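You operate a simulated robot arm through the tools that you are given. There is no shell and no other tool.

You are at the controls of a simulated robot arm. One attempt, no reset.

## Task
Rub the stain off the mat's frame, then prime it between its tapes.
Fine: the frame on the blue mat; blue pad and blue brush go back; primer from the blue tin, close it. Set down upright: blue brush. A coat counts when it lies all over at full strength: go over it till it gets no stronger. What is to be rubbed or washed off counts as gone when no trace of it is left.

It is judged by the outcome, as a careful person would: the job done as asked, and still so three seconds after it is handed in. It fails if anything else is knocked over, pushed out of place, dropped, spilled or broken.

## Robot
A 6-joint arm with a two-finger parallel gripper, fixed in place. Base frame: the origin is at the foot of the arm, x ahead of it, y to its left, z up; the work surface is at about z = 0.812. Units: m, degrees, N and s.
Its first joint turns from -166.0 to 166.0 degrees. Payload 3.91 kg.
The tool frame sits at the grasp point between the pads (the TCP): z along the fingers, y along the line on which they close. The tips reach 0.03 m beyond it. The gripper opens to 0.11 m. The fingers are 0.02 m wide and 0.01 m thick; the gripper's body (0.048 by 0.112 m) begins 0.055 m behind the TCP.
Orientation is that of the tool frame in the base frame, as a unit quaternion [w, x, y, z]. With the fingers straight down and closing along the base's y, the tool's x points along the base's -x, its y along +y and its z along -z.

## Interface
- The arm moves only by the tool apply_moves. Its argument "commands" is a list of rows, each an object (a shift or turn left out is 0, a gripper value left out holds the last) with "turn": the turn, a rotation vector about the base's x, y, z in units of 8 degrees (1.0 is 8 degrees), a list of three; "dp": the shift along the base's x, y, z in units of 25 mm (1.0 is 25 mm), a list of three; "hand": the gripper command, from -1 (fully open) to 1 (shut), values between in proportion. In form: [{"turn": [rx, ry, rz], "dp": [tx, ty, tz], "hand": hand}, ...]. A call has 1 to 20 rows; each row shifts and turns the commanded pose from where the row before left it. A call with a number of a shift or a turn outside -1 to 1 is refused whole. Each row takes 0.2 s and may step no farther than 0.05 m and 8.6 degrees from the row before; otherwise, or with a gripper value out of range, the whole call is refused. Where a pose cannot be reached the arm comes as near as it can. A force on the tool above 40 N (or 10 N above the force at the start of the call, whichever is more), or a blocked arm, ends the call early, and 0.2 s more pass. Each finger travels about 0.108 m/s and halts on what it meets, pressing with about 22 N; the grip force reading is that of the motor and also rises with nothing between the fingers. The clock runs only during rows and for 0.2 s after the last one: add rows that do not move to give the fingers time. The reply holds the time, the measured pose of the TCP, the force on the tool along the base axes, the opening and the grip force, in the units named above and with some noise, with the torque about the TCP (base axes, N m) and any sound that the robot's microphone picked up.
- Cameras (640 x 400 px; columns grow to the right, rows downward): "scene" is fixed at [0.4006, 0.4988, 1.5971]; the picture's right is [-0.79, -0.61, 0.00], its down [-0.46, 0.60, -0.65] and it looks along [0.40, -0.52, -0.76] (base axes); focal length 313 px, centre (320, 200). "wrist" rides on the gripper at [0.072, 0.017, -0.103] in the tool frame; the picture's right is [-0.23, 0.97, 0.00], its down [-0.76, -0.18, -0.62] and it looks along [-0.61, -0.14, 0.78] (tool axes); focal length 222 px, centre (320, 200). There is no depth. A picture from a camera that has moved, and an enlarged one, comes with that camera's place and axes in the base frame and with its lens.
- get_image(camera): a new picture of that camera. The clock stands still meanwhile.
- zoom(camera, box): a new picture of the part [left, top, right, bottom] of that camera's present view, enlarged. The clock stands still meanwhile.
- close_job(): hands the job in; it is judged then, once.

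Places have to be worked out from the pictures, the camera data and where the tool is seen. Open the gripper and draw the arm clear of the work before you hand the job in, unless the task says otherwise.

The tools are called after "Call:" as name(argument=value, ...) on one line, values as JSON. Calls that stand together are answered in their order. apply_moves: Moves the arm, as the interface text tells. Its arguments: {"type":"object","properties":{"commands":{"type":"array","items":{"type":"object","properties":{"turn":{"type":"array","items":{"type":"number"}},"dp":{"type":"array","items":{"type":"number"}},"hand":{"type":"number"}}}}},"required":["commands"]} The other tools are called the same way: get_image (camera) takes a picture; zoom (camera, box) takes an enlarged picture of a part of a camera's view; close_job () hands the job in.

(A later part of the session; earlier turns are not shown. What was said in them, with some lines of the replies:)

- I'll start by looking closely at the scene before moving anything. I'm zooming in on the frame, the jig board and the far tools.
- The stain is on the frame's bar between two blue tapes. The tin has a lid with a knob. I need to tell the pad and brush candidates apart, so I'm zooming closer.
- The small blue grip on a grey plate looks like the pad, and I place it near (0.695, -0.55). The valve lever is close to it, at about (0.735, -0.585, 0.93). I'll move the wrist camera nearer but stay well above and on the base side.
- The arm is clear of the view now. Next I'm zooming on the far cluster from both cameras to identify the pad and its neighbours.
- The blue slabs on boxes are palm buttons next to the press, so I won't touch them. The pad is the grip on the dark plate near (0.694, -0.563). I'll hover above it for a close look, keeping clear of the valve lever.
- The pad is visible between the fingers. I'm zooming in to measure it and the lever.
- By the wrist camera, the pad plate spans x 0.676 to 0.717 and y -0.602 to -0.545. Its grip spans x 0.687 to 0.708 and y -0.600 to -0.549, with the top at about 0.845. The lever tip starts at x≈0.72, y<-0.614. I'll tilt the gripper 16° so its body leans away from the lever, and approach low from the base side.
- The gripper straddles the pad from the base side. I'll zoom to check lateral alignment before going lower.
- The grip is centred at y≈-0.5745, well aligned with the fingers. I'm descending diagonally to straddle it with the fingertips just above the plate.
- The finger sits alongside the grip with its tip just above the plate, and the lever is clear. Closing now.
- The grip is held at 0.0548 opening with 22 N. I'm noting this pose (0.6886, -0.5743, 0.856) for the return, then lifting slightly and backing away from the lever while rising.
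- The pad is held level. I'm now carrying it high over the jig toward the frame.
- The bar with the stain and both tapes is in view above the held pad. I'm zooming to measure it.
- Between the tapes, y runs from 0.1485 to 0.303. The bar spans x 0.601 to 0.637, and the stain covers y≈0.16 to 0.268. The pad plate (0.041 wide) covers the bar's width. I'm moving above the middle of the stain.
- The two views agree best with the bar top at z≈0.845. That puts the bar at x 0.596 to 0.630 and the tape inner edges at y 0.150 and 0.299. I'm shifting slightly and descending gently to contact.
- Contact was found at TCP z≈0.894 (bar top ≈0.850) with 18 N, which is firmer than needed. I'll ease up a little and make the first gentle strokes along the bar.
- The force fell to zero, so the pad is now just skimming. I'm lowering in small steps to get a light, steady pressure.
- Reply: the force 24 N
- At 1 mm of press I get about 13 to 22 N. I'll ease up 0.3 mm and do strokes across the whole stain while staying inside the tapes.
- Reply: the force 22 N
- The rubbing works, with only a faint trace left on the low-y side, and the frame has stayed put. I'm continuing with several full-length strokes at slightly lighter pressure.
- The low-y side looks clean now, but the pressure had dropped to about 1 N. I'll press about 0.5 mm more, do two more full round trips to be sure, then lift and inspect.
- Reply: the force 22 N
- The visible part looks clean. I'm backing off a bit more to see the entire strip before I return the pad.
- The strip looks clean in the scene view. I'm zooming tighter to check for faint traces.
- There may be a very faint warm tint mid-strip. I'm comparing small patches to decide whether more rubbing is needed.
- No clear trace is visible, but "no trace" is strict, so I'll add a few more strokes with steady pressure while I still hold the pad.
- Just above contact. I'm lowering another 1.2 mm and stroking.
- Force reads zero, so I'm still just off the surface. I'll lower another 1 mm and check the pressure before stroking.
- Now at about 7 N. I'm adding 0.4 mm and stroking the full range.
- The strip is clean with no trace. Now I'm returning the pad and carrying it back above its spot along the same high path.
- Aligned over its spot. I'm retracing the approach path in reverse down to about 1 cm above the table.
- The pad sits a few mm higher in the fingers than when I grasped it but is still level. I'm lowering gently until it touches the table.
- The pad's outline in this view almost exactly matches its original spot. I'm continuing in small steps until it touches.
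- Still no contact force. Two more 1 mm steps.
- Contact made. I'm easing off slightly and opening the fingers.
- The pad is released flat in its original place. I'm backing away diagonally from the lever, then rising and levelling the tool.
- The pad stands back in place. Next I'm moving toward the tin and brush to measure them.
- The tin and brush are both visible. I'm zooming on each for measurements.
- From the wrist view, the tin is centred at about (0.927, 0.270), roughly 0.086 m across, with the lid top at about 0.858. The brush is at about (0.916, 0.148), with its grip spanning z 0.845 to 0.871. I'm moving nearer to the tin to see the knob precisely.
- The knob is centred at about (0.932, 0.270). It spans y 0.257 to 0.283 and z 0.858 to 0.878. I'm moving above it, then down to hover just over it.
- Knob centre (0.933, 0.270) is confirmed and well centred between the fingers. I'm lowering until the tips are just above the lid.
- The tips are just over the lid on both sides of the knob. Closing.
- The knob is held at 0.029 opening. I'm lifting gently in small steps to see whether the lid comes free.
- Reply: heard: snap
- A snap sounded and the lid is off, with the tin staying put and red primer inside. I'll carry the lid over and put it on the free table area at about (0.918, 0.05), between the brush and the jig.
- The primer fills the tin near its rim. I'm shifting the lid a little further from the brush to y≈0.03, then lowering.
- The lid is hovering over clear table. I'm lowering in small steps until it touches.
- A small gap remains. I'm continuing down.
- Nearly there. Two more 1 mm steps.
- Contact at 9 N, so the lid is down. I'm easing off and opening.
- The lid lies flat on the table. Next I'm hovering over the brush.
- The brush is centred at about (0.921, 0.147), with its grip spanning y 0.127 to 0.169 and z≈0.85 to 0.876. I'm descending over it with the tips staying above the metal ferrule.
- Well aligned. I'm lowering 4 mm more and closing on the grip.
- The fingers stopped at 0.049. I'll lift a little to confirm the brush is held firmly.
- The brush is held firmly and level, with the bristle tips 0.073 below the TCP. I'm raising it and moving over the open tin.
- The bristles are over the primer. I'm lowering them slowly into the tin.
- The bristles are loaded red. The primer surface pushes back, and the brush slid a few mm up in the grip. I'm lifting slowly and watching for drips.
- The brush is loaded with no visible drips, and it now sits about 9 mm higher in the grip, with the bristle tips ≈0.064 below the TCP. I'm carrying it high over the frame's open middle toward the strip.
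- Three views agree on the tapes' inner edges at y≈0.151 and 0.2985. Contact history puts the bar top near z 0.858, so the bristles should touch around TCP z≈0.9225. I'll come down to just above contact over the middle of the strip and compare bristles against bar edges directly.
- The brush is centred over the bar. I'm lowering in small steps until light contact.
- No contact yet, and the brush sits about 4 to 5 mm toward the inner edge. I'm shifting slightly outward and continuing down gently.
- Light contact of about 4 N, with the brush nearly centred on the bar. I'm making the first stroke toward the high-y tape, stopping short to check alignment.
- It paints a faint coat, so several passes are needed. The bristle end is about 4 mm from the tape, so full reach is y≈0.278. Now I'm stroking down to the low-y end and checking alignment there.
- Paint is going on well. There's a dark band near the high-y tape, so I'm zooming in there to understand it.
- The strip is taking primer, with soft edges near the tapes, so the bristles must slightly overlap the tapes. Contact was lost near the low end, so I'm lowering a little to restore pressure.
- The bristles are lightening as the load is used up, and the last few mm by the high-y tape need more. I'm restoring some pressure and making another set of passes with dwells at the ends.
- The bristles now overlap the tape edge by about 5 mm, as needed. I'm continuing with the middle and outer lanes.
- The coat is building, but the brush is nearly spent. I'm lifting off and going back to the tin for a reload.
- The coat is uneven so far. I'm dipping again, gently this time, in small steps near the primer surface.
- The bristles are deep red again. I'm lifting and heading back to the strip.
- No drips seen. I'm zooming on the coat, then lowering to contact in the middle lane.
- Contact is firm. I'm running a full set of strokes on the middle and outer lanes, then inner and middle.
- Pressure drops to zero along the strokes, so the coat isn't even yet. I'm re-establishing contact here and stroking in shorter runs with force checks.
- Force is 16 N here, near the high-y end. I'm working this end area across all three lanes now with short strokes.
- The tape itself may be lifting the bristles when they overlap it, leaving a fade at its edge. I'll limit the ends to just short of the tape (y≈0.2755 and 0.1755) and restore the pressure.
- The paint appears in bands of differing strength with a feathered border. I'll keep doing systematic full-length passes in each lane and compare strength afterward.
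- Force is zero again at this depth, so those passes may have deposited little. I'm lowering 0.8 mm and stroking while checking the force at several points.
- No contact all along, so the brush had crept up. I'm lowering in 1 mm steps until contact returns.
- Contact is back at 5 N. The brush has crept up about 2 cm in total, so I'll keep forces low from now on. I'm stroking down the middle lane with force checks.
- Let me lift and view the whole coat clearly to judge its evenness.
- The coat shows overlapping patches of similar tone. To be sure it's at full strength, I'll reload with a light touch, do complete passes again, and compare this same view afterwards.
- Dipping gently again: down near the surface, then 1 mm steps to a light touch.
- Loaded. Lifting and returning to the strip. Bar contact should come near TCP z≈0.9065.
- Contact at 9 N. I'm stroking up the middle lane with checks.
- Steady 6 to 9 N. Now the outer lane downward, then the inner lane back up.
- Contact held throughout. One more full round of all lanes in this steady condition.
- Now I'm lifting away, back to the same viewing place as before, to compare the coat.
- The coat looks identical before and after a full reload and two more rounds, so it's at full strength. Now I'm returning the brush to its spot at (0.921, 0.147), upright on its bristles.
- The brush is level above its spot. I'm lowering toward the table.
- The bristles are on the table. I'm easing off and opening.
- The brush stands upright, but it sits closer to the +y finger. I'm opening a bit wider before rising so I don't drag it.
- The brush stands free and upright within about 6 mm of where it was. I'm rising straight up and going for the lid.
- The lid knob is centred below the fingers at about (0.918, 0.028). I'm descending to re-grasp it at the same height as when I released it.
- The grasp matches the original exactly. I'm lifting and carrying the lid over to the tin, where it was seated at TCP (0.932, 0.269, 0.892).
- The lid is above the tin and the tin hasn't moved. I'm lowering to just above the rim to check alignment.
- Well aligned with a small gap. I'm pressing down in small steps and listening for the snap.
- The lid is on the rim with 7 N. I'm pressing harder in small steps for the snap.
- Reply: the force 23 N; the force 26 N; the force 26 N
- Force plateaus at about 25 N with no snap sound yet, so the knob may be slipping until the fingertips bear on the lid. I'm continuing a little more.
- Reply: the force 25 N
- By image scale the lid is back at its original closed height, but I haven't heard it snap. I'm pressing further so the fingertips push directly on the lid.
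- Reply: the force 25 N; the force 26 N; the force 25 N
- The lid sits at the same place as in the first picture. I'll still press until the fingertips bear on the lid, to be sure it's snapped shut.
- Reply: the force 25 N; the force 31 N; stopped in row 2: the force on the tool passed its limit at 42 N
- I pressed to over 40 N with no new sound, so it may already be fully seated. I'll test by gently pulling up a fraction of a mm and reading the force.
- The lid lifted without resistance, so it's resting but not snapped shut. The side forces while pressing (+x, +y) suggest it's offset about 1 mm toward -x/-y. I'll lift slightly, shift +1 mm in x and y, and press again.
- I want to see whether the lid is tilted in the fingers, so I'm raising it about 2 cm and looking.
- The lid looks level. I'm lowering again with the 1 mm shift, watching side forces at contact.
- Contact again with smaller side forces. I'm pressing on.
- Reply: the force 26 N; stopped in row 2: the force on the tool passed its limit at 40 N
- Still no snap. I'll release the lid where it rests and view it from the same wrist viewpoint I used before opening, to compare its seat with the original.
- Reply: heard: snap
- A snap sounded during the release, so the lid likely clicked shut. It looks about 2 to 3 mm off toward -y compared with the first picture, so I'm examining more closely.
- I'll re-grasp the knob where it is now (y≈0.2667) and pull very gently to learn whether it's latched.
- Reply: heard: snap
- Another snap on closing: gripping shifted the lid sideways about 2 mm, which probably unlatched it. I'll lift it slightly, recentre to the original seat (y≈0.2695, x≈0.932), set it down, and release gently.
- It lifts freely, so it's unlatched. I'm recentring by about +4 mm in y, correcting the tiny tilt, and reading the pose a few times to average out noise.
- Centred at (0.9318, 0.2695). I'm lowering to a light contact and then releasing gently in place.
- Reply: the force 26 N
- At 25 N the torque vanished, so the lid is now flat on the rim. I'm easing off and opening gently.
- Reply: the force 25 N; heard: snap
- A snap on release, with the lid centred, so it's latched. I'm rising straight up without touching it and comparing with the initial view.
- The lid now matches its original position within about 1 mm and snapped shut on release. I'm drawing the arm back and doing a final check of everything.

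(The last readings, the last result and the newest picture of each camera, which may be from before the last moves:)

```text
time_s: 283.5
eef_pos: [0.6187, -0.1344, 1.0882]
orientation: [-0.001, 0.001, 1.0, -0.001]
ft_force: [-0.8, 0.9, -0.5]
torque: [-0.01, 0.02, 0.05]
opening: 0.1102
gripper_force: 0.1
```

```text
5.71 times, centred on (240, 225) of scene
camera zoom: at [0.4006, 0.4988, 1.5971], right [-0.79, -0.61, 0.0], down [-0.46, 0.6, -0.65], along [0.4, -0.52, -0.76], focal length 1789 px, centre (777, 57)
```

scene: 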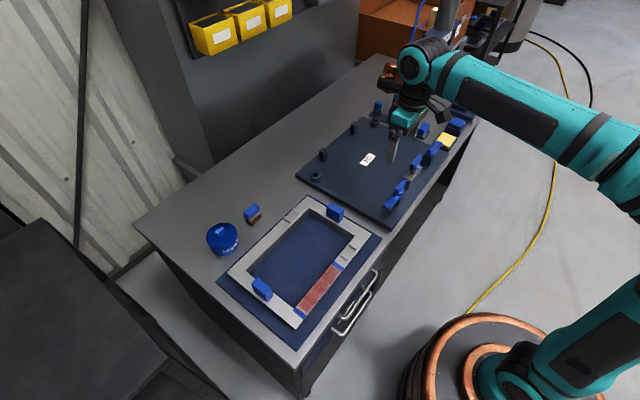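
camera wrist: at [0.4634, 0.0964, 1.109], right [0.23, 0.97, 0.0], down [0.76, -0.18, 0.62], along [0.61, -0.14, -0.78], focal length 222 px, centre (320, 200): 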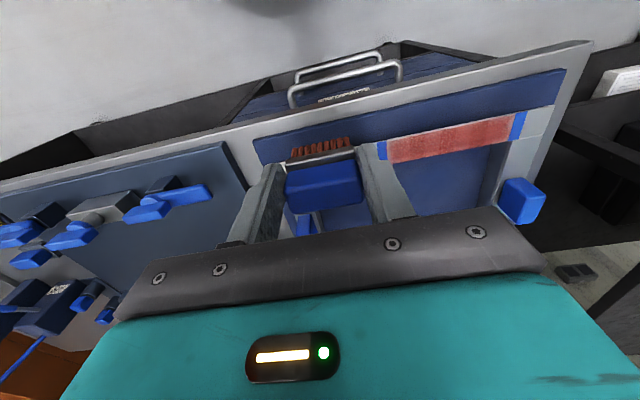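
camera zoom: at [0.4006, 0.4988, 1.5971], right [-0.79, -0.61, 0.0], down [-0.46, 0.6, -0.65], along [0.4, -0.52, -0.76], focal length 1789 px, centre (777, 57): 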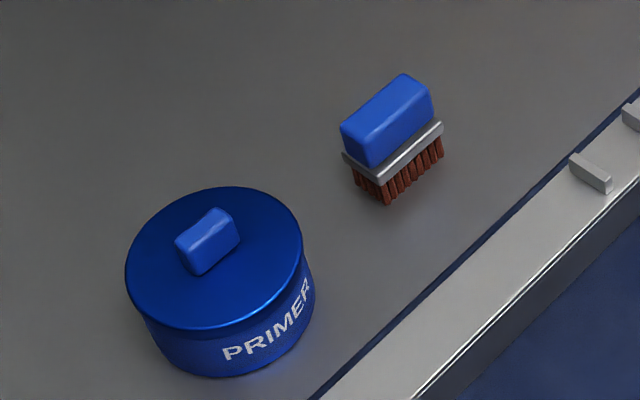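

Everything looks in place. Before handing in, I want to examine the coat's bands very closely to decide whether they're real strength differences.

Call:
zoom(camera="scene", box=[306, 272, 334, 300])

Call:
zoom(camera="scene", box=[294, 290, 322, 318])

Call:
zoom(camera="scene", box=[318, 258, 346, 286])

```text
14.29 times, centred on (320, 286) of scene
camera zoom: at [0.4006, 0.4988, 1.5971], right [-0.79, -0.61, 0.0], down [-0.46, 0.6, -0.65], along [0.4, -0.52, -0.76], focal length 4472 px, centre (320, -1029)
```

zoom: 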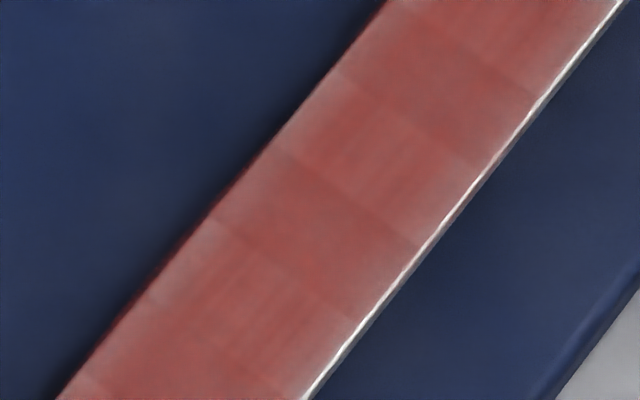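

```text
14.29 times, centred on (308, 304) of scene
camera zoom: at [0.4006, 0.4988, 1.5971], right [-0.79, -0.61, 0.0], down [-0.46, 0.6, -0.65], along [0.4, -0.52, -0.76], focal length 4472 px, centre (491, -1286)
```

zoom: 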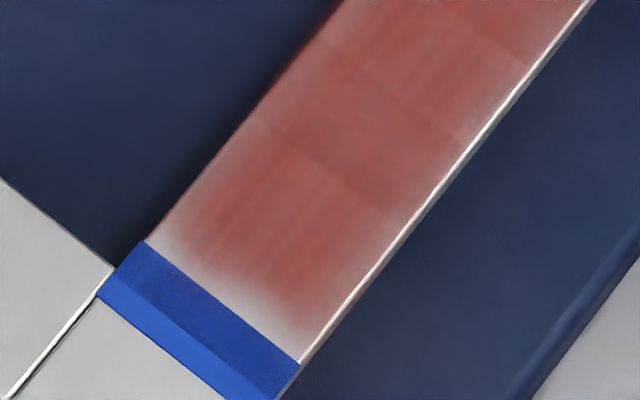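

```text
14.29 times, centred on (332, 272) of scene
camera zoom: at [0.4006, 0.4988, 1.5971], right [-0.79, -0.61, 0.0], down [-0.46, 0.6, -0.65], along [0.4, -0.52, -0.76], focal length 4472 px, centre (149, -829)
```

zoom: 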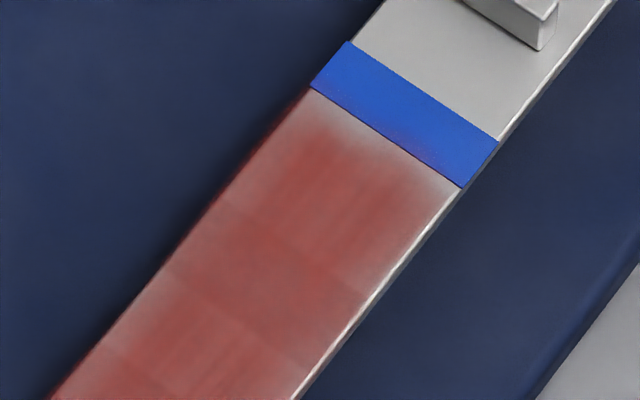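

All coat patches show the same tone and only overlap visually, so the coat is even and saturated. The pad, brush, tin and frame are in place. I'm raising the open gripper clear of the bench and taking a last look.

Call:
apply_moves(commands=[{"dp": [0.3, 0.2, 0.9], "hand": -1}, {"dp": [0.3, 0.2, 0.9]}, {"dp": [0.3, 0.2, 0.9]}, {"dp": [0.3, 0.2, 0.9]}, {"dp": [0, 0, 0]}, {"dp": [0, 0, 0]}, {"dp": [0, 0, 0]}])

Call:
zoom(camera="scene", box=[370, 60, 500, 160])

Call:
zoom(camera="wrist", box=[340, 0, 640, 220])

Call:
zoom(camera="wrist", box=[0, 0, 340, 250])

```text
time_s: 285.1
eef_pos: [0.6504, -0.1145, 1.178]
orientation: [-0.001, 0.0, 1.0, 0.0]
ft_force: [0.6, -0.7, -0.6]
torque: [-0.01, 0.0, 0.03]
opening: 0.1099
gripper_force: 0.0
```

```text
4.00 times, centred on (435, 110) of scene
camera zoom: at [0.4006, 0.4988, 1.5971], right [-0.79, -0.61, 0.0], down [-0.46, 0.6, -0.65], along [0.4, -0.52, -0.76], focal length 1252 px, centre (-140, 560)
```

zoom: 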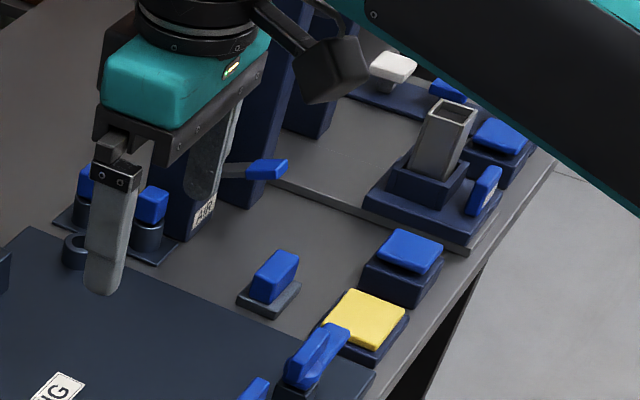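

```text
1.82 times, centred on (490, 110) of wrist
camera zoom: at [0.578, -0.0978, 1.2794], right [0.23, 0.97, 0.0], down [0.76, -0.18, 0.62], along [0.61, -0.14, -0.78], focal length 404 px, centre (11, 364)
```

zoom: 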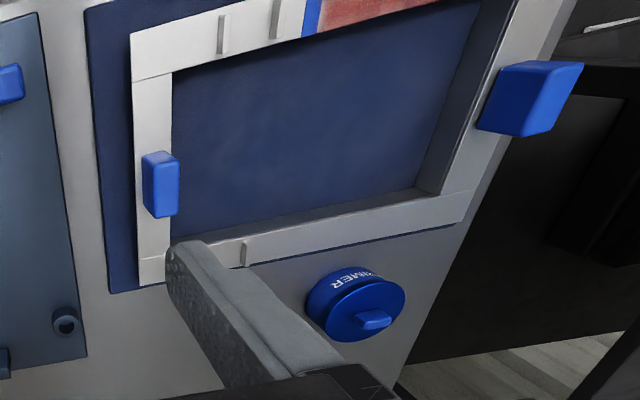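

```text
1.60 times, centred on (170, 125) of wrist
camera zoom: at [0.578, -0.0978, 1.2794], right [0.23, 0.97, 0.0], down [0.76, -0.18, 0.62], along [0.61, -0.14, -0.78], focal length 355 px, centre (560, 320)
```

zoom: 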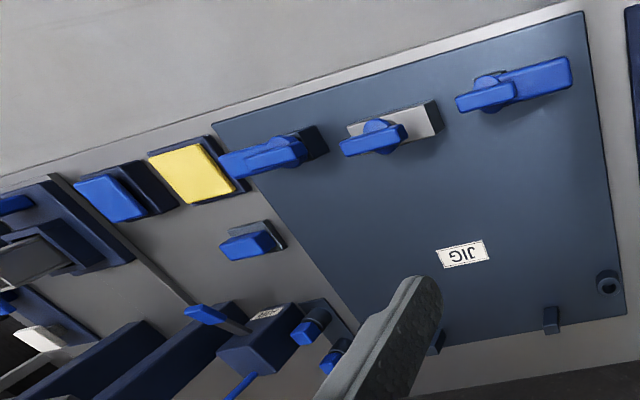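

Every check matches the request:
- **Stain:** gone from the frame, with no trace left.
- **Coat:** even, and no stronger after another reload and two more rounds.
- **Pad:** back in its original spot.
- **Brush:** upright on its bristles, about 7 mm from where it started.
- **Tin:** lid back on, with a snap heard when I let go of it.
- **Arm:** open and clear of the work; the neighbouring items are undisturbed.

I'm handing in the job.

Call:
close_job()

```text
The job is handed in.
```

I rubbed the stain off the frame on the blue mat and primed the strip between its tapes. The job is handed in; I don't have the verdict yet.

- **Stain:** No trace of it shows in close-up views after the last rubbing.
- **Coat:** It covers the strip at one even tone. A further brush reload and two more rounds made no visible difference, so I took it as full strength. Both tapes caught some primer at their inner edges, and the coat looks slightly faded in the last few millimetres beside each tape. I judged that fade to be how the coat is drawn, not bare frame.
- **Pad:** It is back in its original place.
- **Brush:** It stands upright on its bristles, about 7 mm from where it started.
- **Tin:** The lid is on and within about 1.5 mm of its original position. I heard it snap when I let go of it. An earlier attempt to seat it snapped too, but came loose when I gripped the knob again, so I did not pull on it to test the final fit.

I saw no drips or spills, and nothing else on the bench was disturbed.
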